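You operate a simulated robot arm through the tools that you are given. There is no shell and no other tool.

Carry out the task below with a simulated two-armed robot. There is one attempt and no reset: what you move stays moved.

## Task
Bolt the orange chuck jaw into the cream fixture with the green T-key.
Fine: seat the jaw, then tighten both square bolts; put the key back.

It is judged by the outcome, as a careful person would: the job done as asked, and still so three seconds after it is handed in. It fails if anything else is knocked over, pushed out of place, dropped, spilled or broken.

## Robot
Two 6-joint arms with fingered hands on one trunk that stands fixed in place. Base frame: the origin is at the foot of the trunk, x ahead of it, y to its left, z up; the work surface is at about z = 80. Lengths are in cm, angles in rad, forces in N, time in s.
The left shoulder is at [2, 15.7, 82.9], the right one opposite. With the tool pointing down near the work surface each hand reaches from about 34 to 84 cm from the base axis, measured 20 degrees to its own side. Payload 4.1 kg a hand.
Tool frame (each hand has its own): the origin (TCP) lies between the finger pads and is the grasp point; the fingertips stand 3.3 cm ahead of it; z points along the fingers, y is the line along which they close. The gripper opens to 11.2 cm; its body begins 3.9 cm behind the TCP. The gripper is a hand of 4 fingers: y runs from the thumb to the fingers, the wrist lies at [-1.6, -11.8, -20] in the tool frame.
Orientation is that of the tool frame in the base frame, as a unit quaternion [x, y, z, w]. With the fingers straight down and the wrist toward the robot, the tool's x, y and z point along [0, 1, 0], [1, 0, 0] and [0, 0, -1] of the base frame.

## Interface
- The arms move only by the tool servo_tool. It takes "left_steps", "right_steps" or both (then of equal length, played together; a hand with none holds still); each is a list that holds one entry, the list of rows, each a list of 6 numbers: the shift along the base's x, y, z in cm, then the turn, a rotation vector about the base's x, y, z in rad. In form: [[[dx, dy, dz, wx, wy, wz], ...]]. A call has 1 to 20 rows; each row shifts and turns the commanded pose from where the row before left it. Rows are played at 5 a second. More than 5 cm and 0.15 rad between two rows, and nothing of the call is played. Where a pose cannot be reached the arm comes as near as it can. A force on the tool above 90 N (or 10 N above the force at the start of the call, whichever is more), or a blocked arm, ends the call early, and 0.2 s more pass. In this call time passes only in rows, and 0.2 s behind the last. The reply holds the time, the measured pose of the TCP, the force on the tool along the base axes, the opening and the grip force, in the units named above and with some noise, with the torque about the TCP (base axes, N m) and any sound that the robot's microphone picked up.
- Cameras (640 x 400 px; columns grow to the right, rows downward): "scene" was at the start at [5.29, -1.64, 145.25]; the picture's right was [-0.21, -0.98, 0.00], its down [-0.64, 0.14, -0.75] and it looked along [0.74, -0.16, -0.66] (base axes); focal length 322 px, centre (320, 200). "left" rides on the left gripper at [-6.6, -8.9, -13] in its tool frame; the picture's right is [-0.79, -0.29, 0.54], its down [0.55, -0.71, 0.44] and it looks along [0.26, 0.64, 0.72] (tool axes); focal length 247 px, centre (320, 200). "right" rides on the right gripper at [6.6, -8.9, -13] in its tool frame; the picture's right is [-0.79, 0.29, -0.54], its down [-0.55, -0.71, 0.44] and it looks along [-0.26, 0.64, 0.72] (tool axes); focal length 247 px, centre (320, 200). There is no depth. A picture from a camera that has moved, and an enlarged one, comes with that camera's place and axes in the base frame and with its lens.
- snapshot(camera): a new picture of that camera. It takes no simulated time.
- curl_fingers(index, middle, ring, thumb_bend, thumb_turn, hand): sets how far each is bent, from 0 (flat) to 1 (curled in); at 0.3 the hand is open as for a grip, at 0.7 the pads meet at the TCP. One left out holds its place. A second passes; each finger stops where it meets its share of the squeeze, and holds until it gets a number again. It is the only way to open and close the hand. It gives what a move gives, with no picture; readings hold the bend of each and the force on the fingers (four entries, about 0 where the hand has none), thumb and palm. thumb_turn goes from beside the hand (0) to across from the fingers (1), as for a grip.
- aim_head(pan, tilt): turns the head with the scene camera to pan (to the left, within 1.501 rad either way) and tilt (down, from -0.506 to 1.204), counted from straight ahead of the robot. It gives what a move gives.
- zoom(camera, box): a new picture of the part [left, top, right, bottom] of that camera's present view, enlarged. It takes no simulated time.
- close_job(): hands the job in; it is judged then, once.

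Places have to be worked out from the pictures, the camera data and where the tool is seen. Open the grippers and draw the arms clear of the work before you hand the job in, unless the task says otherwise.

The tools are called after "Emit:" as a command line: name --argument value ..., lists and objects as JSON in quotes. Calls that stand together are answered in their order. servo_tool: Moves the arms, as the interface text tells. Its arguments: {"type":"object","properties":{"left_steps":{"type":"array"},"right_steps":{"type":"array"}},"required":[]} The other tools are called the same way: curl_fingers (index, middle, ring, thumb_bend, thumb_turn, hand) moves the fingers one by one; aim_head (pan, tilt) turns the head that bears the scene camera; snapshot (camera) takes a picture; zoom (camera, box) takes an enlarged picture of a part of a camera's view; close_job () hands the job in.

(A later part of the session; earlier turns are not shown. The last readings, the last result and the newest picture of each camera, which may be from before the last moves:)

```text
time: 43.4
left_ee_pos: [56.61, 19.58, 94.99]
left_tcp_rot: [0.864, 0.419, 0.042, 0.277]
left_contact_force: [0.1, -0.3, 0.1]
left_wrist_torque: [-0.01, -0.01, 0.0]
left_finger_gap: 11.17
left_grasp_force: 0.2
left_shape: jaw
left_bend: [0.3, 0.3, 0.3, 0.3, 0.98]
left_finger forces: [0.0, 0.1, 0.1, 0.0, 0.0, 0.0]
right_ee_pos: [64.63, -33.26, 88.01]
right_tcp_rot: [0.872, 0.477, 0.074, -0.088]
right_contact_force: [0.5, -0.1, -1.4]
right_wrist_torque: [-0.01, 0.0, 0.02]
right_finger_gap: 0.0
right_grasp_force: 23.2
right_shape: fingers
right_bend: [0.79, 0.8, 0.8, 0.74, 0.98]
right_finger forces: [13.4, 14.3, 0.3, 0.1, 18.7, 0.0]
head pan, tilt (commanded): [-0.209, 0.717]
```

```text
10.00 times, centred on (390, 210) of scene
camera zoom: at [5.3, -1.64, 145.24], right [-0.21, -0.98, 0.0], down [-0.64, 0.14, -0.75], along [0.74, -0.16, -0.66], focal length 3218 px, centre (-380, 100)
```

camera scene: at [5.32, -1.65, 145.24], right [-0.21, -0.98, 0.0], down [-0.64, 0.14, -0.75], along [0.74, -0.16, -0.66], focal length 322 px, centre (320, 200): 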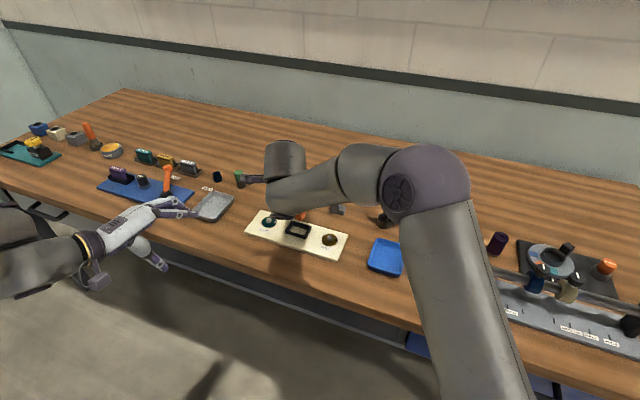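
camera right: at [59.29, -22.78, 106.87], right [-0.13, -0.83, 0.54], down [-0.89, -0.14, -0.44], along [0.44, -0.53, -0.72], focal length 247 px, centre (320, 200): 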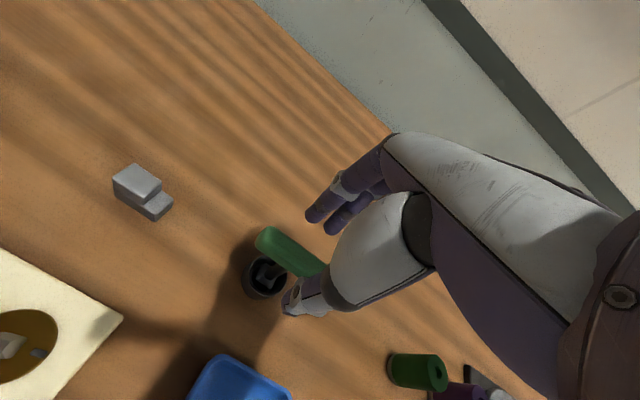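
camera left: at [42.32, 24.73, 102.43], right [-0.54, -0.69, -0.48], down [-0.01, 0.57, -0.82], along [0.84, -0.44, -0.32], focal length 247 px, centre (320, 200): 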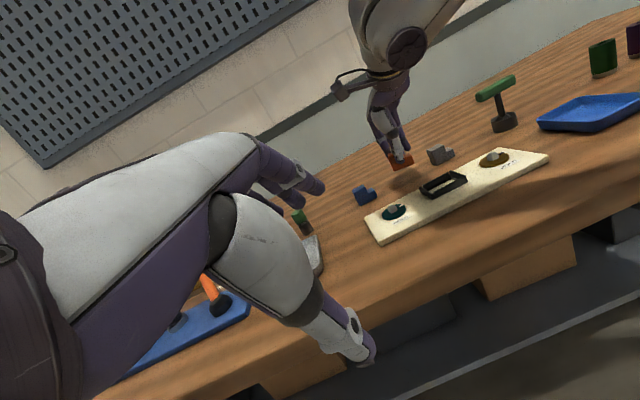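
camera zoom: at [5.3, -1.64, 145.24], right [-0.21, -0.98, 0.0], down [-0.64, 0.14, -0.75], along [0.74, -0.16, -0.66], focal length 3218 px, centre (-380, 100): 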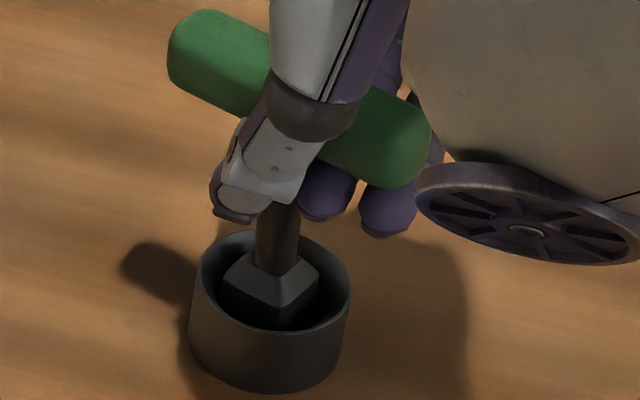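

By comparing with the original view, the socket is still about 0.5 cm above its rest position. I continue down.

Emit:
servo_tool --right_steps '[[[0, 0.0, -0.2, 0, 0, 0], [0, 0, -0.15, 0, 0, 0]]]'

Emit:
servo_tool --right_steps '[[[0, 0.0, -0.12, 0, 0, 0], [0, 0, -0.12, 0, 0, 0]]]'

Emit:
zoom --camera "scene" --box '[366, 190, 414, 230]'

```text
time: 44.0
left_ee_pos: [56.77, 19.62, 95.0]
left_tcp_rot: [0.864, 0.419, 0.043, 0.276]
left_contact_force: [0.2, 0.2, 0.0]
left_wrist_torque: [-0.01, 0.02, 0.04]
left_finger_gap: 11.17
left_grasp_force: 0.0
left_shape: jaw
left_bend: [0.3, 0.3, 0.3, 0.3, 0.98]
left_finger forces: [0.0, 0.0, 0.1, 0.0, 0.0, 0.0]
right_ee_pos: [64.63, -33.19, 87.63]
right_tcp_rot: [0.872, 0.477, 0.074, -0.088]
right_contact_force: [0.5, -0.2, -0.7]
right_wrist_torque: [-0.04, -0.01, 0.01]
right_finger_gap: 0.0
right_grasp_force: 22.9
right_shape: fingers
right_bend: [0.79, 0.8, 0.8, 0.74, 0.98]
right_finger forces: [13.5, 14.3, 0.3, 0.0, 18.5, 0.0]
head pan, tilt (commanded): [-0.209, 0.717]
```

```text
time: 44.6
left_ee_pos: [56.75, 19.64, 94.89]
left_tcp_rot: [0.864, 0.419, 0.043, 0.276]
left_contact_force: [0.4, -0.3, -0.6]
left_wrist_torque: [0.02, -0.01, -0.01]
left_finger_gap: 11.17
left_grasp_force: 0.1
left_shape: jaw
left_bend: [0.3, 0.3, 0.3, 0.3, 0.98]
left_finger forces: [0.1, 0.0, 0.0, 0.0, 0.1, 0.0]
right_ee_pos: [64.6, -33.09, 87.48]
right_tcp_rot: [0.871, 0.477, 0.075, -0.088]
right_contact_force: [0.4, 0.2, 0.2]
right_wrist_torque: [0.01, -0.02, -0.01]
right_finger_gap: 0.0
right_grasp_force: 23.2
right_shape: fingers
right_bend: [0.79, 0.8, 0.8, 0.74, 0.98]
right_finger forces: [13.1, 14.0, 0.2, 0.0, 18.7, 0.0]
head pan, tilt (commanded): [-0.209, 0.717]
```

```text
10.00 times, centred on (390, 210) of scene
camera zoom: at [5.29, -1.64, 145.25], right [-0.21, -0.98, 0.0], down [-0.64, 0.14, -0.75], along [0.74, -0.16, -0.66], focal length 3218 px, centre (-380, 100)
```

zoom: 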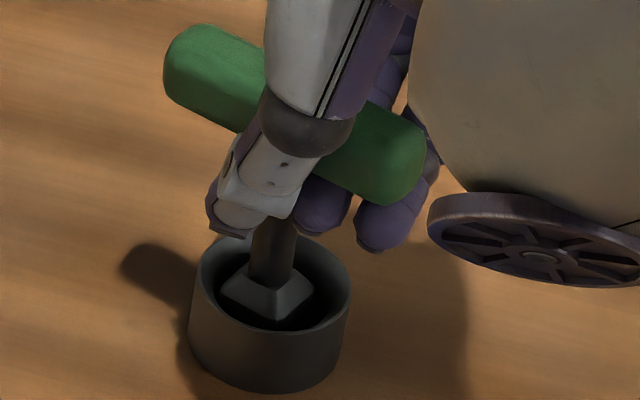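

The key's weight is starting to be taken by the stand (force ~0). One more small lowering to confirm.

Emit:
servo_tool --right_steps '[[[0, 0.0, -0.1, 0, 0, 0], [0, 0, -0.08, 0, 0, 0]]]'

Emit:
zoom --camera "left" --box '[460, 50, 540, 140]'

Emit:
snapshot --camera "right"

```text
time: 45.2
left_ee_pos: [56.7, 19.69, 94.91]
left_tcp_rot: [0.864, 0.419, 0.044, 0.277]
left_contact_force: [0.2, 1.1, -0.5]
left_wrist_torque: [-0.02, -0.02, 0.0]
left_finger_gap: 11.17
left_grasp_force: 0.1
left_shape: jaw
left_bend: [0.3, 0.3, 0.3, 0.3, 0.98]
left_finger forces: [0.0, 0.1, 0.2, 0.0, 0.0, 0.0]
right_ee_pos: [64.71, -33.17, 87.32]
right_tcp_rot: [0.871, 0.477, 0.075, -0.087]
right_contact_force: [-2.0, 1.5, 11.0]
right_wrist_torque: [0.07, -0.01, 0.03]
right_finger_gap: 0.01
right_grasp_force: 23.0
right_shape: fingers
right_bend: [0.79, 0.8, 0.8, 0.74, 0.98]
right_finger forces: [12.5, 13.2, 0.0, 0.0, 20.3, 0.0]
head pan, tilt (commanded): [-0.209, 0.717]
```

```text
4.44 times, centred on (500, 95) of left
camera zoom: at [42.32, 24.71, 102.45], right [-0.55, -0.69, -0.48], down [-0.01, 0.57, -0.82], along [0.84, -0.44, -0.32], focal length 1098 px, centre (-480, 667)
```

zoom: 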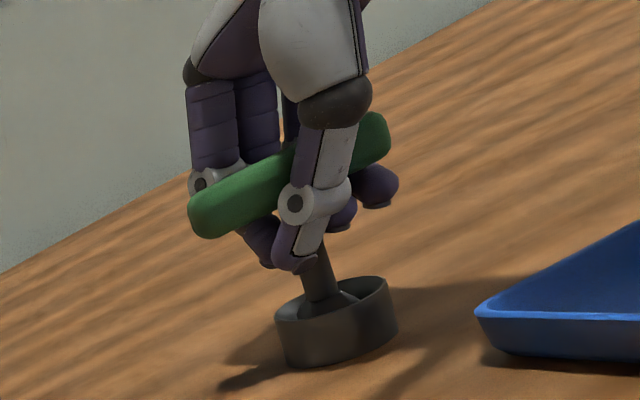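

```text
taken
camera right: at [59.9, -26.04, 102.11], right [-0.21, -0.92, 0.33], down [-0.87, 0.02, -0.49], along [0.44, -0.39, -0.81], focal length 247 px, centre (320, 200)
```

right: 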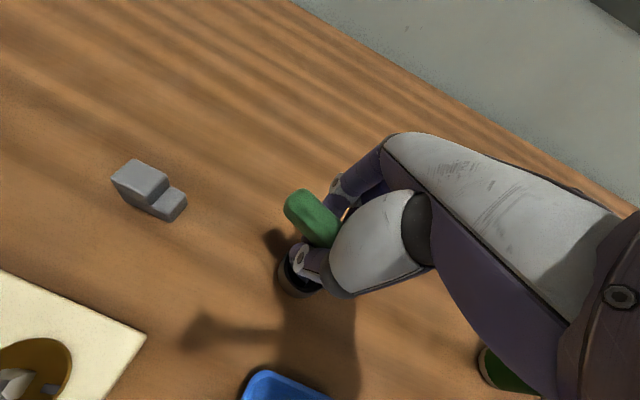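

The key stands on the cup floor (11 N). I relieve the push slightly and open the hand gradually.

Emit:
servo_tool --right_steps '[[[0, 0.0, 0.1, 0, 0, 0]]]'

Emit:
curl_fingers --hand "right" --index 0.74 --middle 0.74 --ring 0.74 --thumb_bend 0.69

Emit:
zoom --camera "left" --box '[460, 50, 540, 140]'

Emit:
zoom --camera "scene" --box '[366, 190, 414, 230]'

```text
time: 45.6
left_ee_pos: [56.66, 19.69, 94.92]
left_tcp_rot: [0.864, 0.419, 0.043, 0.276]
left_contact_force: [0.1, 0.1, -0.8]
left_wrist_torque: [-0.02, -0.02, -0.03]
left_finger_gap: 11.15
left_grasp_force: 0.1
left_shape: jaw
left_bend: [0.3, 0.3, 0.3, 0.3, 0.98]
left_finger forces: [0.1, 0.1, 0.0, 0.0, 0.1, 0.0]
right_ee_pos: [64.69, -33.11, 87.37]
right_tcp_rot: [0.871, 0.477, 0.075, -0.088]
right_contact_force: [-1.5, 0.5, 8.8]
right_wrist_torque: [0.05, -0.02, -0.04]
right_finger_gap: 0.01
right_grasp_force: 22.5
right_shape: fingers
right_bend: [0.79, 0.8, 0.8, 0.74, 0.98]
right_finger forces: [13.1, 12.7, 0.0, 0.0, 19.9, 0.0]
head pan, tilt (commanded): [-0.209, 0.717]
```

```text
time: 46.6
left_ee_pos: [56.65, 19.67, 95.04]
left_tcp_rot: [0.864, 0.418, 0.043, 0.277]
left_contact_force: [-0.1, 0.9, 0.4]
left_wrist_torque: [-0.02, 0.03, -0.04]
left_finger_gap: 11.15
left_grasp_force: 0.2
left_shape: jaw
left_bend: [0.3, 0.3, 0.3, 0.3, 0.98]
left_finger forces: [0.0, 0.0, 0.1, 0.0, 0.1, 0.1]
right_ee_pos: [64.63, -33.11, 87.31]
right_tcp_rot: [0.871, 0.477, 0.075, -0.088]
right_contact_force: [0.7, -4.8, 14.0]
right_wrist_torque: [-0.09, 0.03, -0.01]
right_finger_gap: 0.48
right_grasp_force: 16.8
right_shape: fingers
right_bend: [0.74, 0.78, 0.74, 0.67, 1.0]
right_finger forces: [10.8, 17.5, 0.1, 0.0, 5.4, 0.0]
head pan, tilt (commanded): [-0.209, 0.717]
```

```text
4.44 times, centred on (500, 95) of left
camera zoom: at [42.32, 24.69, 102.45], right [-0.55, -0.69, -0.48], down [-0.01, 0.57, -0.82], along [0.84, -0.44, -0.32], focal length 1098 px, centre (-480, 667)
```

zoom: 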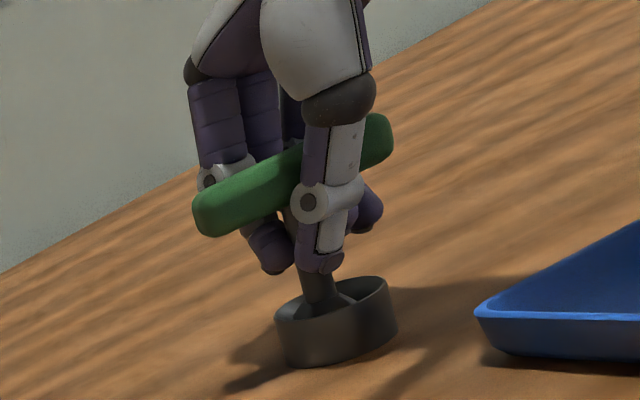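

```text
10.00 times, centred on (390, 210) of scene
camera zoom: at [5.25, -1.64, 145.25], right [-0.21, -0.98, 0.0], down [-0.64, 0.14, -0.75], along [0.74, -0.16, -0.66], focal length 3218 px, centre (-380, 100)
```

zoom: 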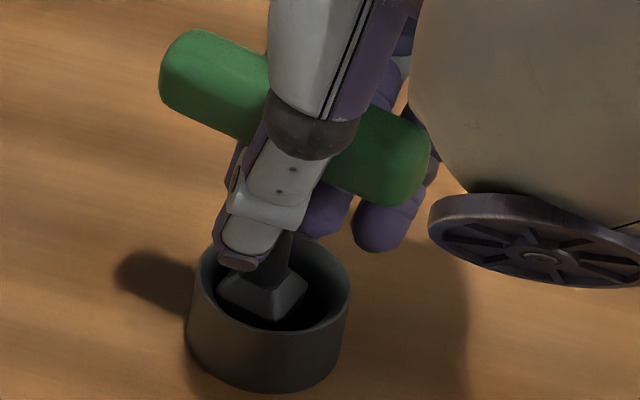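

The thumb tip seems to be pressing down near the cup/socket while the middle finger is still loaded. I raise the hand slightly and check the forces.

Emit:
servo_tool --right_steps '[[[0, 0.0, 0.15, 0, 0, 0], [0, 0, 0.1, 0, 0, 0]]]'

Emit:
zoom --camera "left" --box '[475, 70, 535, 140]'

Emit:
zoom --camera "right" --box '[260, 170, 360, 310]'

```text
time: 47.2
left_ee_pos: [56.75, 19.71, 95.01]
left_tcp_rot: [0.863, 0.42, 0.044, 0.277]
left_contact_force: [0.1, 0.2, 0.2]
left_wrist_torque: [-0.01, 0.01, 0.0]
left_finger_gap: 11.16
left_grasp_force: 0.0
left_shape: jaw
left_bend: [0.3, 0.3, 0.3, 0.3, 0.98]
left_finger forces: [0.0, 0.1, 0.0, 0.0, 0.1, 0.1]
right_ee_pos: [64.6, -33.2, 87.5]
right_tcp_rot: [0.871, 0.477, 0.074, -0.089]
right_contact_force: [0.2, -2.2, 5.5]
right_wrist_torque: [-0.1, 0.01, -0.02]
right_finger_gap: 0.56
right_grasp_force: 16.0
right_shape: fingers
right_bend: [0.73, 0.77, 0.74, 0.67, 1.0]
right_finger forces: [11.7, 16.6, 0.1, 0.1, 4.5, 0.0]
head pan, tilt (commanded): [-0.209, 0.717]
```

```text
5.71 times, centred on (505, 105) of left
camera zoom: at [42.33, 24.7, 102.44], right [-0.55, -0.69, -0.48], down [-0.01, 0.57, -0.82], along [0.84, -0.44, -0.32], focal length 1411 px, centre (-737, 743)
```

zoom: 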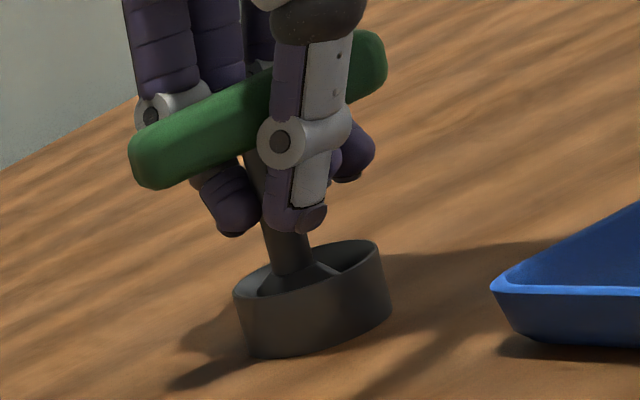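

```text
2.86 times, centred on (310, 240) of right
camera zoom: at [59.87, -26.05, 102.25], right [-0.2, -0.92, 0.33], down [-0.88, 0.02, -0.48], along [0.44, -0.39, -0.81], focal length 706 px, centre (349, 86)
```

zoom: 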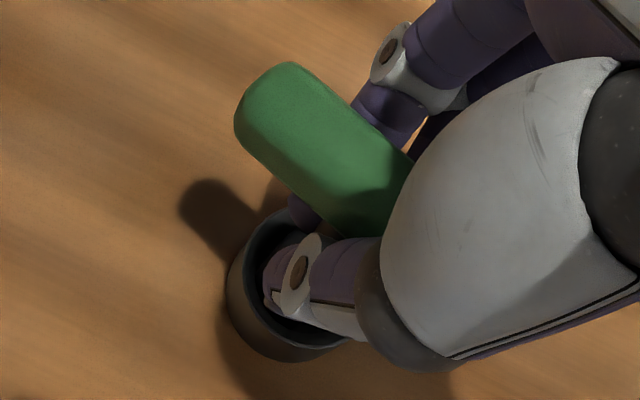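

Raising reduced the upward force (14 → 5.5 N), so a fingertip is pressing on the socket's shoulder. I raise a little more and open further.

Emit:
servo_tool --right_steps '[[[0, 0.0, 0.12, 0, 0, 0], [0, 0, 0.12, 0, 0, 0]]]'

Emit:
curl_fingers --hand "right" --index 0.69 --middle 0.69 --ring 0.69 --thumb_bend 0.64

Emit:
zoom --camera "left" --box '[475, 70, 535, 140]'

Emit:
zoom --camera "scene" --box '[366, 190, 414, 230]'

```text
time: 47.8
left_ee_pos: [56.85, 19.64, 95.1]
left_tcp_rot: [0.864, 0.42, 0.043, 0.275]
left_contact_force: [0.2, -2.1, 0.9]
left_wrist_torque: [0.03, 0.0, 0.01]
left_finger_gap: 11.18
left_grasp_force: 0.0
left_shape: jaw
left_bend: [0.3, 0.3, 0.3, 0.3, 0.98]
left_finger forces: [0.0, 0.0, 0.0, 0.0, 0.1, 0.0]
right_ee_pos: [64.63, -33.13, 87.72]
right_tcp_rot: [0.872, 0.477, 0.074, -0.088]
right_contact_force: [-0.8, 0.1, -2.4]
right_wrist_torque: [0.01, 0.05, -0.01]
right_finger_gap: 0.63
right_grasp_force: 15.8
right_shape: fingers
right_bend: [0.73, 0.76, 0.74, 0.67, 1.0]
right_finger forces: [11.4, 15.5, 0.0, 0.0, 4.1, 0.0]
head pan, tilt (commanded): [-0.209, 0.717]
```

```text
time: 48.8
left_ee_pos: [56.6, 19.79, 95.03]
left_tcp_rot: [0.864, 0.419, 0.044, 0.276]
left_contact_force: [0.3, 0.3, 0.5]
left_wrist_torque: [0.01, -0.02, -0.01]
left_finger_gap: 11.19
left_grasp_force: 0.1
left_shape: jaw
left_bend: [0.3, 0.3, 0.3, 0.3, 0.98]
left_finger forces: [0.0, 0.0, 0.1, 0.0, 0.0, 0.1]
right_ee_pos: [64.62, -33.1, 87.89]
right_tcp_rot: [0.871, 0.477, 0.075, -0.087]
right_contact_force: [-0.2, -1.0, -0.5]
right_wrist_torque: [-0.04, -0.05, 0.01]
right_finger_gap: 1.32
right_grasp_force: 0.7
right_shape: fingers
right_bend: [0.68, 0.69, 0.69, 0.64, 1.0]
right_finger forces: [0.5, 0.3, 0.0, 0.0, 0.4, 0.1]
head pan, tilt (commanded): [-0.209, 0.717]
```

```text
5.71 times, centred on (505, 105) of left
camera zoom: at [42.34, 24.69, 102.44], right [-0.55, -0.69, -0.48], down [-0.01, 0.57, -0.82], along [0.84, -0.44, -0.32], focal length 1411 px, centre (-737, 743)
```

zoom: 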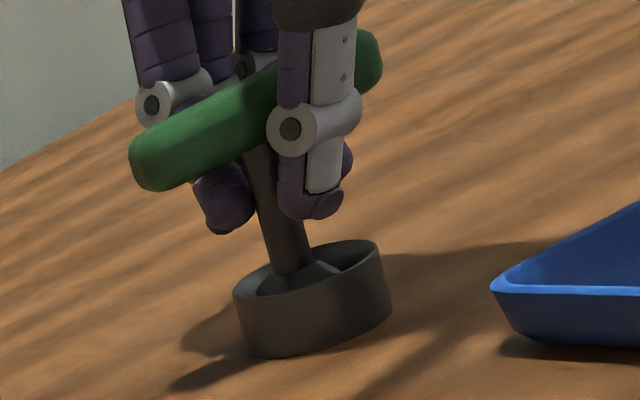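

```text
10.00 times, centred on (390, 210) of scene
camera zoom: at [5.29, -1.64, 145.24], right [-0.21, -0.98, 0.0], down [-0.64, 0.14, -0.75], along [0.74, -0.16, -0.66], focal length 3218 px, centre (-380, 100)
```

zoom: 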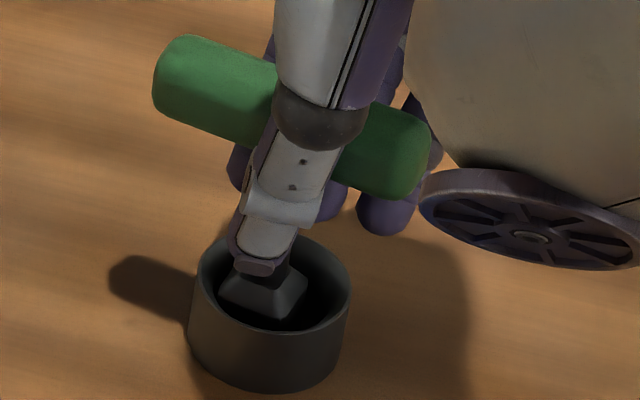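

The key is free and standing (forces ≈ 0). I open the hand fully, keep it in place, and then raise it off the key.

Emit:
curl_fingers --hand "right" --index 0.6 --middle 0.6 --ring 0.6 --thumb_bend 0.57

Emit:
curl_fingers --hand "right" --index 0.48 --middle 0.48 --ring 0.48 --thumb_bend 0.48

Emit:
servo_tool --right_steps '[[[0, 0.0, 0.6, 0, 0, 0], [0, 0, 1.2, 0, 0, 0], [0, 0, 1.5, 0, 0, 0], [0, 0, 1.5, -0.113, 0.023, 0], [0, 0, 1.5, -0.113, 0.023, 0]]]'

Emit:
snapshot --camera "right"

Emit:
zoom --camera "left" --box '[460, 40, 550, 140]'

Emit:
zoom --camera "scene" --box '[350, 170, 430, 235]'

```text
time: 49.8
left_ee_pos: [56.8, 19.7, 95.03]
left_tcp_rot: [0.864, 0.419, 0.044, 0.277]
left_contact_force: [0.3, -0.6, -0.2]
left_wrist_torque: [0.02, -0.01, 0.01]
left_finger_gap: 11.18
left_grasp_force: 0.1
left_shape: jaw
left_bend: [0.3, 0.3, 0.3, 0.3, 0.98]
left_finger forces: [0.0, 0.0, 0.0, 0.1, 0.0, 0.1]
right_ee_pos: [64.6, -33.26, 87.8]
right_tcp_rot: [0.871, 0.477, 0.075, -0.088]
right_contact_force: [-0.4, 0.0, -0.1]
right_wrist_torque: [0.01, -0.01, 0.02]
right_finger_gap: 3.44
right_grasp_force: 0.1
right_shape: fingers
right_bend: [0.6, 0.6, 0.6, 0.56, 1.0]
right_finger forces: [0.0, 0.0, 0.1, 0.0, 0.0, 0.1]
head pan, tilt (commanded): [-0.209, 0.717]
```

```text
time: 50.8
left_ee_pos: [56.74, 19.67, 94.96]
left_tcp_rot: [0.864, 0.419, 0.044, 0.276]
left_contact_force: [0.0, 0.2, -1.3]
left_wrist_torque: [0.0, -0.01, 0.03]
left_finger_gap: 11.19
left_grasp_force: 0.0
left_shape: jaw
left_bend: [0.3, 0.3, 0.3, 0.3, 0.98]
left_finger forces: [0.1, 0.0, 0.0, 0.0, 0.1, 0.1]
right_ee_pos: [64.59, -33.29, 87.77]
right_tcp_rot: [0.871, 0.477, 0.075, -0.088]
right_contact_force: [-0.4, 0.1, -0.3]
right_wrist_torque: [-0.01, 0.02, 0.03]
right_finger_gap: 6.23
right_grasp_force: 0.0
right_shape: fingers
right_bend: [0.48, 0.48, 0.48, 0.48, 1.0]
right_finger forces: [0.0, 0.0, 0.0, 0.0, 0.0, 0.2]
head pan, tilt (commanded): [-0.209, 0.717]
```

```text
time: 52.0
left_ee_pos: [56.65, 19.6, 95.02]
left_tcp_rot: [0.864, 0.419, 0.043, 0.276]
left_contact_force: [0.1, 0.1, 0.1]
left_wrist_torque: [-0.02, 0.0, 0.0]
left_finger_gap: 11.18
left_grasp_force: 0.1
left_shape: jaw
left_bend: [0.3, 0.3, 0.3, 0.3, 0.98]
left_finger forces: [0.1, 0.0, 0.1, 0.1, 0.1, 0.0]
right_ee_pos: [64.57, -33.16, 94.29]
right_tcp_rot: [0.877, 0.481, 0.0, 0.0]
right_contact_force: [0.3, -0.2, 0.8]
right_wrist_torque: [0.05, 0.03, 0.01]
right_finger_gap: 6.26
right_grasp_force: 0.0
right_shape: fingers
right_bend: [0.48, 0.48, 0.48, 0.48, 1.0]
right_finger forces: [0.1, 0.0, 0.1, 0.1, 0.0, 0.0]
head pan, tilt (commanded): [-0.209, 0.717]
```

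```text
taken
camera right: at [60.47, -22.79, 107.16], right [-0.19, -0.82, 0.54], down [-0.9, -0.08, -0.44], along [0.4, -0.56, -0.72], focal length 247 px, centre (320, 200)
```

right: 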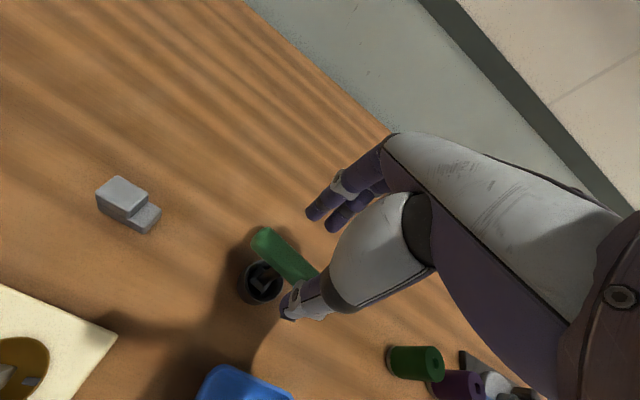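

```text
4.00 times, centred on (505, 90) of left
camera zoom: at [42.35, 24.68, 102.44], right [-0.55, -0.69, -0.48], down [-0.01, 0.57, -0.82], along [0.84, -0.44, -0.32], focal length 988 px, centre (-420, 640)
```

zoom: 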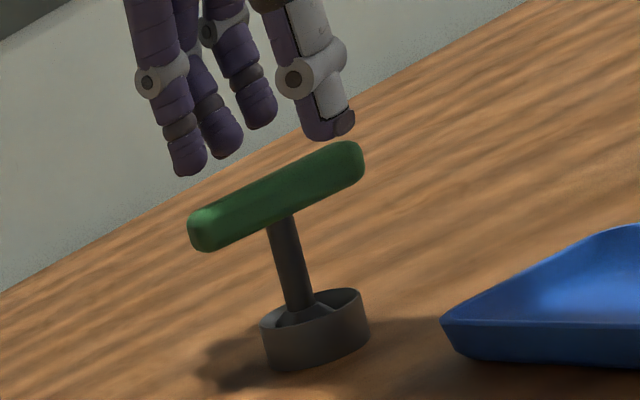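

```text
6.15 times, centred on (390, 202) of scene
camera zoom: at [5.29, -1.66, 145.24], right [-0.21, -0.98, 0.0], down [-0.64, 0.14, -0.75], along [0.74, -0.16, -0.66], focal length 1980 px, centre (-111, 185)
```

zoom: 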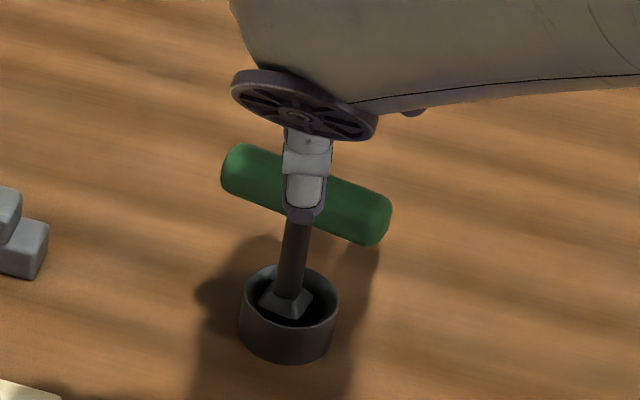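

The key stands upright in its stand again, now turned a bit. I measure the handle's yaw with the hand camera before regripping.

Emit:
zoom --camera "right" --box '[235, 195, 345, 325]'

```text
3.08 times, centred on (290, 260) of right
camera zoom: at [60.47, -22.79, 107.16], right [-0.19, -0.82, 0.54], down [-0.9, -0.08, -0.44], along [0.4, -0.56, -0.72], focal length 760 px, centre (412, 15)
```

zoom: 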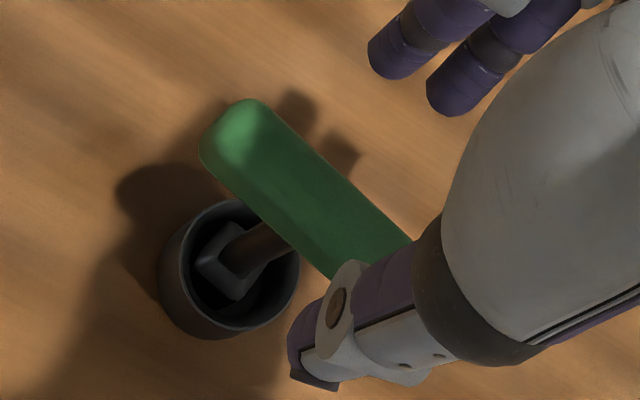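

The handle now lies at ≈ -132°, centred under the TCP. I turn the hand -0.17 rad to match, descend to bar level, and this time hold the fingers at fixed bend and squeeze with the thumb only.

Emit:
servo_tool --right_steps '[[[0, 0.1, 0, 0, 0, -0.085], [0, 0, -0.5, 0, 0, -0.085], [0, 0, -1.5, 0, 0, 0], [0, 0, -1.5, 0, 0, 0], [0, 0, -1.5, 0, 0, 0], [0, 0, -0.9, 0, 0, 0]]]'

Emit:
curl_fingers --hand "right" --index 0.61 --middle 0.61 --ring 0.61 --thumb_bend 0.58

Emit:
zoom --camera "right" --box '[235, 195, 345, 325]'

Emit:
zoom --camera "left" --box '[470, 60, 540, 140]'

```text
time: 53.4
left_ee_pos: [56.8, 19.62, 94.94]
left_tcp_rot: [0.863, 0.419, 0.045, 0.277]
left_contact_force: [-0.1, 0.5, -0.7]
left_wrist_torque: [0.0, 0.02, -0.02]
left_finger_gap: 11.2
left_grasp_force: 0.1
left_shape: jaw
left_bend: [0.3, 0.3, 0.3, 0.3, 0.98]
left_finger forces: [0.1, 0.0, 0.0, 0.0, 0.0, 0.1]
right_ee_pos: [64.54, -33.02, 88.28]
right_tcp_rot: [0.915, 0.403, 0.0, 0.0]
right_contact_force: [-0.5, 0.6, 0.6]
right_wrist_torque: [0.0, 0.01, -0.04]
right_finger_gap: 6.24
right_grasp_force: 0.0
right_shape: fingers
right_bend: [0.48, 0.48, 0.48, 0.48, 1.0]
right_finger forces: [0.1, 0.0, 0.1, 0.0, 0.0, 0.0]
head pan, tilt (commanded): [-0.209, 0.717]
```

```text
time: 54.4
left_ee_pos: [56.73, 19.56, 94.94]
left_tcp_rot: [0.864, 0.419, 0.044, 0.276]
left_contact_force: [0.5, -0.2, -0.2]
left_wrist_torque: [0.01, 0.02, 0.04]
left_finger_gap: 11.17
left_grasp_force: 0.1
left_shape: jaw
left_bend: [0.3, 0.3, 0.3, 0.3, 0.98]
left_finger forces: [0.0, 0.0, 0.0, 0.0, 0.1, 0.0]
right_ee_pos: [64.62, -32.81, 88.25]
right_tcp_rot: [0.915, 0.403, 0.0, 0.0]
right_contact_force: [0.3, -0.1, 0.0]
right_wrist_torque: [-0.04, 0.03, -0.02]
right_finger_gap: 3.26
right_grasp_force: 0.1
right_shape: fingers
right_bend: [0.61, 0.61, 0.61, 0.57, 1.0]
right_finger forces: [0.1, 0.0, 0.1, 0.0, 0.1, 0.1]
head pan, tilt (commanded): [-0.209, 0.717]
```

```text
3.08 times, centred on (290, 260) of right
camera zoom: at [62.29, -22.16, 101.2], right [-0.32, -0.78, 0.54], down [-0.9, 0.07, -0.44], along [0.3, -0.62, -0.72], focal length 760 px, centre (412, 15)
```

zoom: 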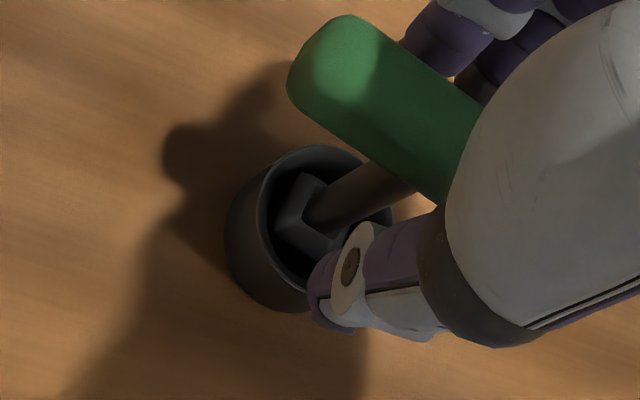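

```text
5.00 times, centred on (505, 100) of left
camera zoom: at [42.34, 24.7, 102.44], right [-0.55, -0.69, -0.48], down [-0.01, 0.57, -0.82], along [0.84, -0.44, -0.32], focal length 1235 px, centre (-605, 700)
```

zoom: 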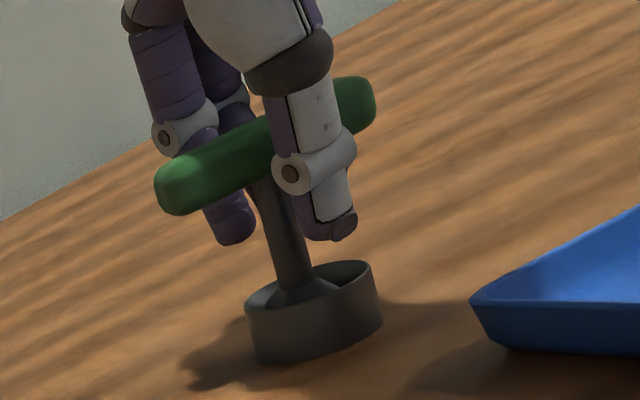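

The bar is centred but sits at the finger joints, which is what caused the wrapping. I raise the hand 1.3 cm so the distal pads pinch the bar, set the fingers first and then squeeze with the thumb.

Emit:
servo_tool --right_steps '[[[0, 0, 0.7, 0, 0, 0], [0, 0, 0.6, 0, 0, 0]]]'

Emit:
curl_fingers --hand "right" --index 0.64 --middle 0.64 --ring 0.64 --thumb_bend 0.62

Emit:
zoom --camera "right" --box '[235, 195, 345, 325]'

Emit:
zoom --camera "left" --box '[470, 60, 540, 140]'

```text
time: 55.0
left_ee_pos: [56.79, 19.64, 95.04]
left_tcp_rot: [0.863, 0.42, 0.044, 0.277]
left_contact_force: [0.1, 0.2, -0.5]
left_wrist_torque: [-0.01, 0.0, -0.01]
left_finger_gap: 11.19
left_grasp_force: 0.1
left_shape: jaw
left_bend: [0.3, 0.3, 0.3, 0.3, 0.98]
left_finger forces: [0.0, 0.0, 0.0, 0.0, 0.1, 0.0]
right_ee_pos: [64.58, -33.01, 89.43]
right_tcp_rot: [0.915, 0.404, 0.0, 0.001]
right_contact_force: [0.3, 0.2, 0.0]
right_wrist_torque: [0.02, -0.02, 0.0]
right_finger_gap: 3.24
right_grasp_force: 0.2
right_shape: fingers
right_bend: [0.61, 0.61, 0.61, 0.57, 1.0]
right_finger forces: [0.1, 0.0, 0.1, 0.1, 0.0, 0.0]
head pan, tilt (commanded): [-0.209, 0.717]
```

```text
time: 56.0
left_ee_pos: [56.76, 19.67, 95.06]
left_tcp_rot: [0.864, 0.419, 0.044, 0.277]
left_contact_force: [0.1, -0.4, 0.6]
left_wrist_torque: [0.01, 0.0, 0.02]
left_finger_gap: 11.19
left_grasp_force: 0.1
left_shape: jaw
left_bend: [0.3, 0.3, 0.3, 0.3, 0.98]
left_finger forces: [0.0, 0.1, 0.0, 0.0, 0.0, 0.0]
right_ee_pos: [64.57, -33.11, 89.63]
right_tcp_rot: [0.915, 0.403, 0.0, 0.0]
right_contact_force: [0.5, -0.4, 0.5]
right_wrist_torque: [0.01, -0.02, 0.0]
right_finger_gap: 2.18
right_grasp_force: 0.0
right_shape: fingers
right_bend: [0.64, 0.64, 0.64, 0.62, 1.0]
right_finger forces: [0.0, 0.1, 0.0, 0.1, 0.0, 0.0]
head pan, tilt (commanded): [-0.209, 0.717]
```

```text
3.08 times, centred on (290, 260) of right
camera zoom: at [62.3, -22.25, 102.51], right [-0.32, -0.78, 0.54], down [-0.9, 0.07, -0.44], along [0.3, -0.62, -0.72], focal length 760 px, centre (412, 15)
```

zoom: 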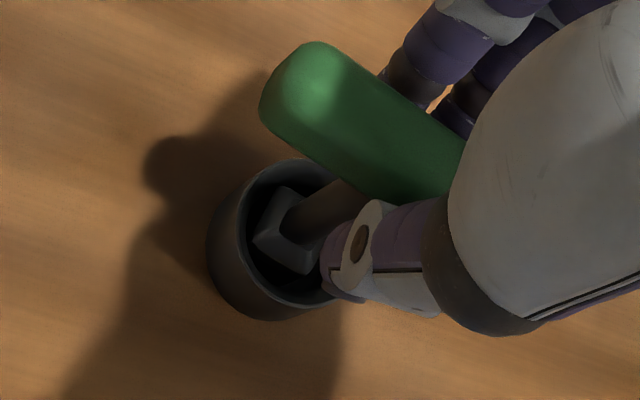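

```text
5.00 times, centred on (505, 100) of left
camera zoom: at [42.34, 24.69, 102.44], right [-0.55, -0.69, -0.48], down [-0.01, 0.57, -0.82], along [0.84, -0.44, -0.32], focal length 1235 px, centre (-605, 700)
```

zoom: 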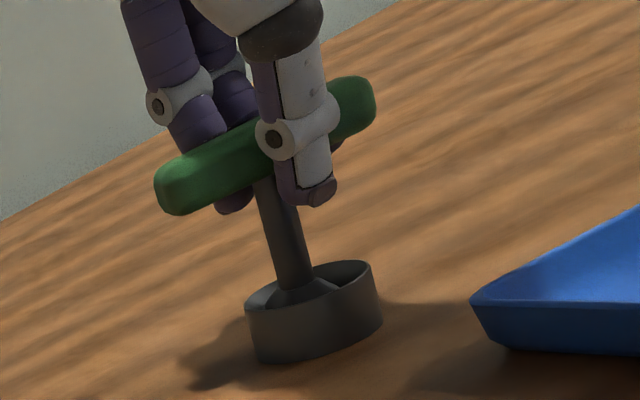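

No contact yet at a 2.2 cm gap. I bring the fingers to 0.66 and then squeeze with the thumb.

Emit:
curl_fingers --hand "right" --index 0.66 --middle 0.66 --ring 0.66 --thumb_bend 0.65

Emit:
curl_fingers --hand "right" --thumb_bend 0.75

Emit:
zoom --camera "right" --box '[235, 195, 345, 325]'

Emit:
zoom --camera "left" --box '[470, 60, 540, 140]'

```text
time: 57.0
left_ee_pos: [56.69, 19.63, 95.13]
left_tcp_rot: [0.864, 0.419, 0.043, 0.276]
left_contact_force: [-0.4, -0.1, 0.0]
left_wrist_torque: [0.01, 0.0, -0.03]
left_finger_gap: 11.2
left_grasp_force: 0.1
left_shape: jaw
left_bend: [0.3, 0.3, 0.3, 0.3, 0.98]
left_finger forces: [0.1, 0.1, 0.1, 0.1, 0.0, 0.1]
right_ee_pos: [64.57, -33.1, 89.5]
right_tcp_rot: [0.915, 0.404, 0.001, -0.001]
right_contact_force: [-0.7, 0.4, 0.5]
right_wrist_torque: [-0.02, 0.02, 0.02]
right_finger_gap: 1.83
right_grasp_force: 1.7
right_shape: fingers
right_bend: [0.65, 0.66, 0.66, 0.63, 1.0]
right_finger forces: [0.9, 0.3, 0.3, 0.0, 1.4, 0.0]
head pan, tilt (commanded): [-0.209, 0.717]
```

```text
time: 58.0
left_ee_pos: [56.75, 19.61, 94.97]
left_tcp_rot: [0.864, 0.42, 0.043, 0.275]
left_contact_force: [-0.4, -0.3, 0.3]
left_wrist_torque: [0.0, 0.04, -0.01]
left_finger_gap: 11.17
left_grasp_force: 0.0
left_shape: jaw
left_bend: [0.3, 0.3, 0.3, 0.3, 0.98]
left_finger forces: [0.0, 0.0, 0.0, 0.1, 0.1, 0.1]
right_ee_pos: [64.55, -33.04, 89.64]
right_tcp_rot: [0.915, 0.403, 0.0, 0.0]
right_contact_force: [0.2, 0.1, 0.2]
right_wrist_torque: [-0.03, -0.02, -0.03]
right_finger_gap: 1.6
right_grasp_force: 8.2
right_shape: fingers
right_bend: [0.62, 0.65, 0.65, 0.69, 1.0]
right_finger forces: [4.9, 1.6, 1.3, 0.0, 8.9, 0.0]
head pan, tilt (commanded): [-0.209, 0.717]
```

```text
3.08 times, centred on (290, 260) of right
camera zoom: at [62.3, -22.25, 102.5], right [-0.32, -0.78, 0.54], down [-0.9, 0.07, -0.44], along [0.3, -0.62, -0.72], focal length 760 px, centre (412, 15)
```

zoom: 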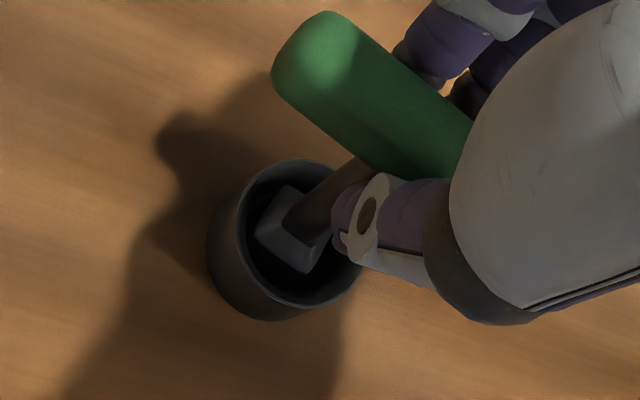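

```text
5.00 times, centred on (505, 100) of left
camera zoom: at [42.35, 24.69, 102.44], right [-0.55, -0.69, -0.48], down [-0.01, 0.57, -0.82], along [0.84, -0.44, -0.32], focal length 1235 px, centre (-605, 700)
```

zoom: 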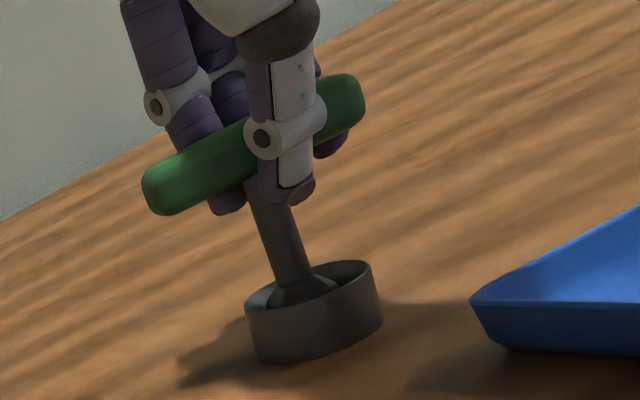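

The fingers are springy, so a balanced squeeze needs graded targets: the index carries most since the thumb sits nearer to it. I set index .735, middle .695, ring .67 and thumb .78.

Emit:
curl_fingers --hand "right" --index 0.735 --middle 0.7 --ring 0.68 --thumb_bend 0.77

Emit:
zoom --camera "right" --box '[235, 195, 345, 325]'

Emit:
zoom --camera "left" --box '[470, 60, 540, 140]'

Emit:
zoom --camera "scene" --box '[366, 180, 414, 230]'

```text
time: 59.0
left_ee_pos: [56.76, 19.71, 94.98]
left_tcp_rot: [0.864, 0.419, 0.043, 0.277]
left_contact_force: [-0.4, 0.2, -0.1]
left_wrist_torque: [-0.03, 0.0, 0.0]
left_finger_gap: 11.18
left_grasp_force: 0.2
left_shape: jaw
left_bend: [0.3, 0.3, 0.3, 0.3, 0.98]
left_finger forces: [0.0, 0.1, 0.1, 0.0, 0.0, 0.0]
right_ee_pos: [64.55, -33.04, 89.54]
right_tcp_rot: [0.915, 0.404, 0.0, 0.0]
right_contact_force: [0.4, -0.4, 0.7]
right_wrist_torque: [-0.01, 0.02, 0.0]
right_finger_gap: 1.41
right_grasp_force: 13.5
right_shape: fingers
right_bend: [0.62, 0.67, 0.66, 0.69, 1.0]
right_finger forces: [9.7, 2.7, 1.2, 0.0, 13.5, 0.1]
head pan, tilt (commanded): [-0.209, 0.717]
```

```text
3.08 times, centred on (290, 260) of right
camera zoom: at [62.3, -22.25, 102.5], right [-0.32, -0.78, 0.54], down [-0.9, 0.07, -0.44], along [0.3, -0.62, -0.72], focal length 760 px, centre (412, 15)
```

zoom: 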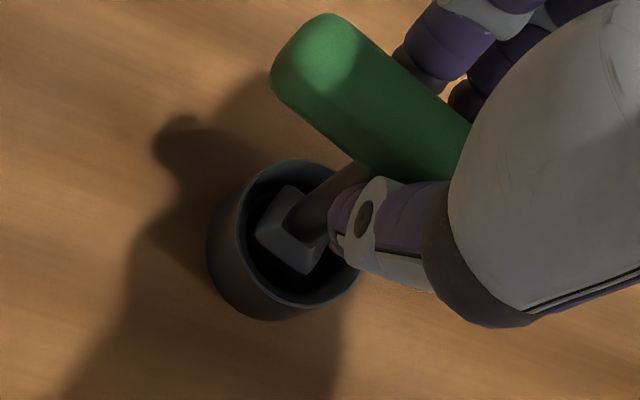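

```text
5.00 times, centred on (505, 100) of left
camera zoom: at [42.35, 24.69, 102.44], right [-0.55, -0.69, -0.48], down [-0.01, 0.57, -0.82], along [0.84, -0.44, -0.32], focal length 1235 px, centre (-605, 700)
```

zoom: 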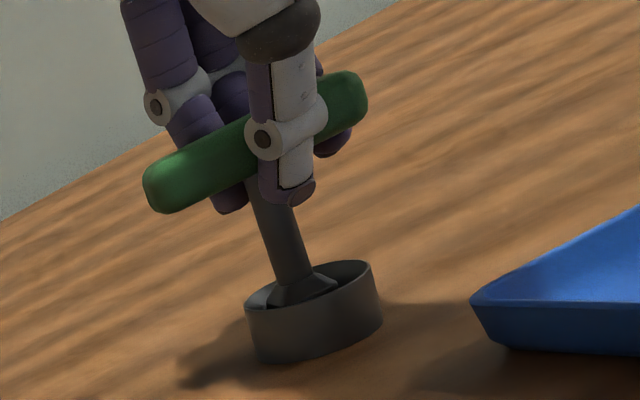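

```text
8.00 times, centred on (390, 205) of scene
camera zoom: at [5.3, -1.65, 145.24], right [-0.21, -0.98, 0.0], down [-0.64, 0.14, -0.75], along [0.74, -0.16, -0.66], focal length 2574 px, centre (-240, 160)
```

zoom: 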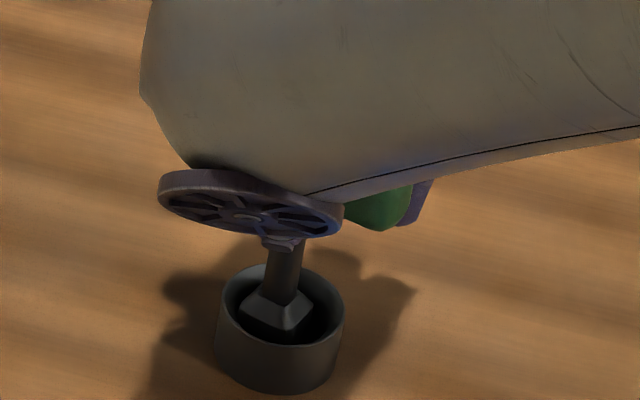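

Held with 13.5 N, mostly between thumb and index, and slightly yawed. I raise the index and thumb targets for a firmer and straighter grip.

Emit:
curl_fingers --hand "right" --index 0.83 --middle 0.72 --ring 0.69 --thumb_bend 0.82

Emit:
zoom --camera "right" --box '[235, 195, 345, 325]'

Emit:
zoom --camera "left" --box '[470, 60, 540, 140]'

```text
time: 60.0
left_ee_pos: [56.79, 19.63, 95.01]
left_tcp_rot: [0.863, 0.42, 0.044, 0.276]
left_contact_force: [0.6, 0.3, 0.2]
left_wrist_torque: [-0.01, 0.0, 0.05]
left_finger_gap: 11.19
left_grasp_force: 0.2
left_shape: jaw
left_bend: [0.3, 0.3, 0.3, 0.3, 0.98]
left_finger forces: [0.0, 0.1, 0.0, 0.0, 0.1, 0.0]
right_ee_pos: [64.59, -32.96, 89.4]
right_tcp_rot: [0.915, 0.403, 0.0, 0.0]
right_contact_force: [0.6, -0.6, -0.5]
right_wrist_torque: [0.0, -0.03, 0.0]
right_finger_gap: 1.36
right_grasp_force: 17.8
right_shape: fingers
right_bend: [0.61, 0.67, 0.68, 0.71, 1.0]
right_finger forces: [10.9, 5.8, 1.4, 0.0, 18.7, 0.0]
head pan, tilt (commanded): [-0.209, 0.717]
```

```text
3.08 times, centred on (290, 260) of right
camera zoom: at [62.31, -22.25, 102.5], right [-0.32, -0.78, 0.54], down [-0.9, 0.07, -0.44], along [0.3, -0.62, -0.72], focal length 760 px, centre (412, 15)
```

zoom: 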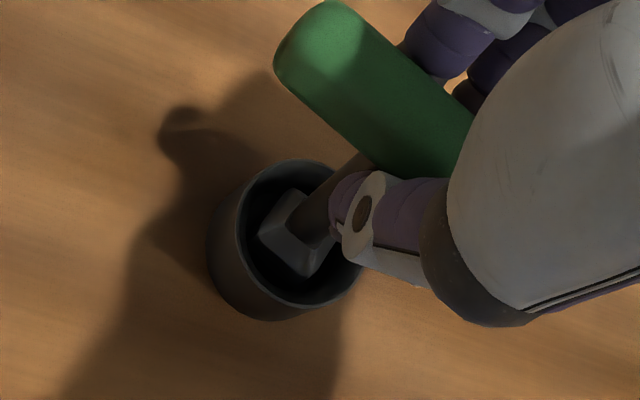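

```text
5.00 times, centred on (505, 100) of left
camera zoom: at [42.35, 24.69, 102.44], right [-0.55, -0.69, -0.48], down [-0.01, 0.57, -0.82], along [0.84, -0.44, -0.32], focal length 1235 px, centre (-605, 700)
```

zoom: 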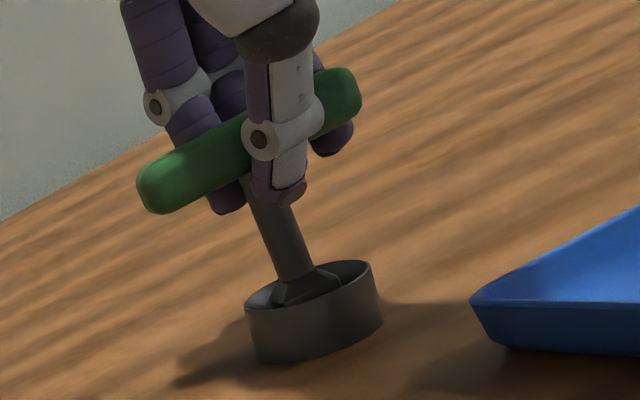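

Index is at its cap; the grip is firm at 18.7 N though the key leans a few degrees. I lift it clear and then correct the lean by tilting the hand.

Emit:
servo_tool --right_steps '[[[0, 0, 0.5, 0, 0, 0], [0, 0, 0.7, 0, 0, 0], [0, 0, 0.9, 0, 0, 0], [0, 0, 0.9, 0, 0, 0]]]'

Emit:
zoom --camera "left" --box '[470, 50, 540, 130]'

Emit:
zoom --camera "scene" --box '[366, 180, 414, 230]'

Emit:
zoom --camera "right" --box '[235, 195, 345, 325]'

```text
time: 61.0
left_ee_pos: [56.75, 19.65, 95.0]
left_tcp_rot: [0.863, 0.42, 0.044, 0.276]
left_contact_force: [0.6, 0.0, 0.0]
left_wrist_torque: [0.0, 0.03, 0.03]
left_finger_gap: 11.18
left_grasp_force: 0.0
left_shape: jaw
left_bend: [0.3, 0.3, 0.3, 0.3, 0.98]
left_finger forces: [0.0, 0.0, 0.1, 0.1, 0.1, 0.0]
right_ee_pos: [64.65, -33.17, 92.42]
right_tcp_rot: [0.915, 0.403, 0.0, 0.001]
right_contact_force: [-0.1, -0.5, -1.8]
right_wrist_torque: [-0.02, 0.0, 0.04]
right_finger_gap: 1.32
right_grasp_force: 18.2
right_shape: fingers
right_bend: [0.61, 0.67, 0.68, 0.72, 1.0]
right_finger forces: [11.7, 6.1, 1.3, 0.0, 18.0, 0.0]
head pan, tilt (commanded): [-0.209, 0.717]
```

```text
5.00 times, centred on (505, 90) of left
camera zoom: at [42.35, 24.69, 102.44], right [-0.55, -0.69, -0.48], down [-0.01, 0.57, -0.82], along [0.84, -0.44, -0.32], focal length 1235 px, centre (-605, 750)
```

zoom: 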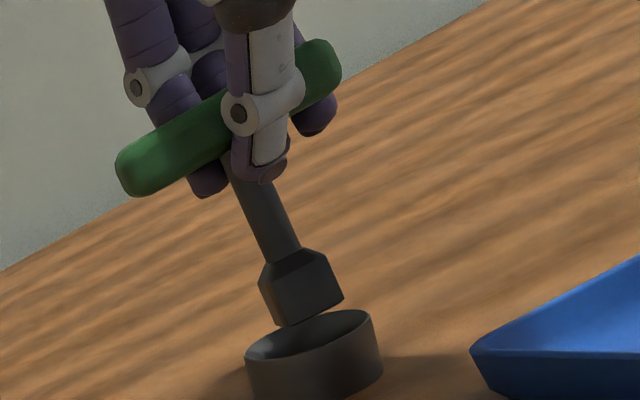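

```text
8.00 times, centred on (390, 205) of scene
camera zoom: at [5.3, -1.65, 145.24], right [-0.21, -0.98, 0.0], down [-0.64, 0.14, -0.75], along [0.74, -0.16, -0.66], focal length 2574 px, centre (-240, 160)
```

zoom: 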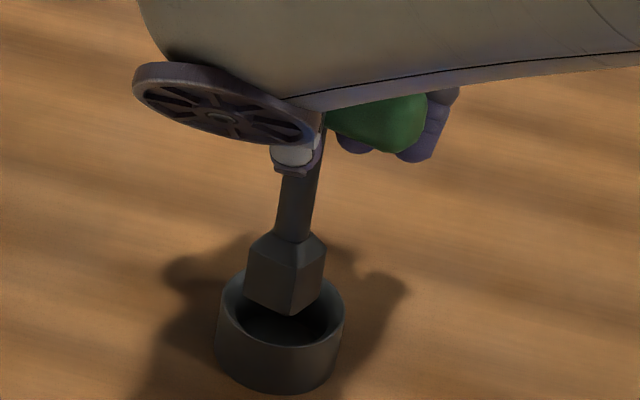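

```text
3.08 times, centred on (290, 260) of right
camera zoom: at [62.3, -22.29, 105.41], right [-0.32, -0.78, 0.54], down [-0.9, 0.07, -0.44], along [0.3, -0.62, -0.72], focal length 760 px, centre (412, 15)
```

zoom: 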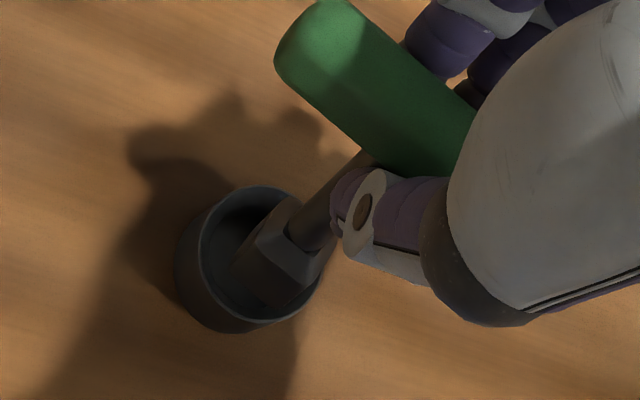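

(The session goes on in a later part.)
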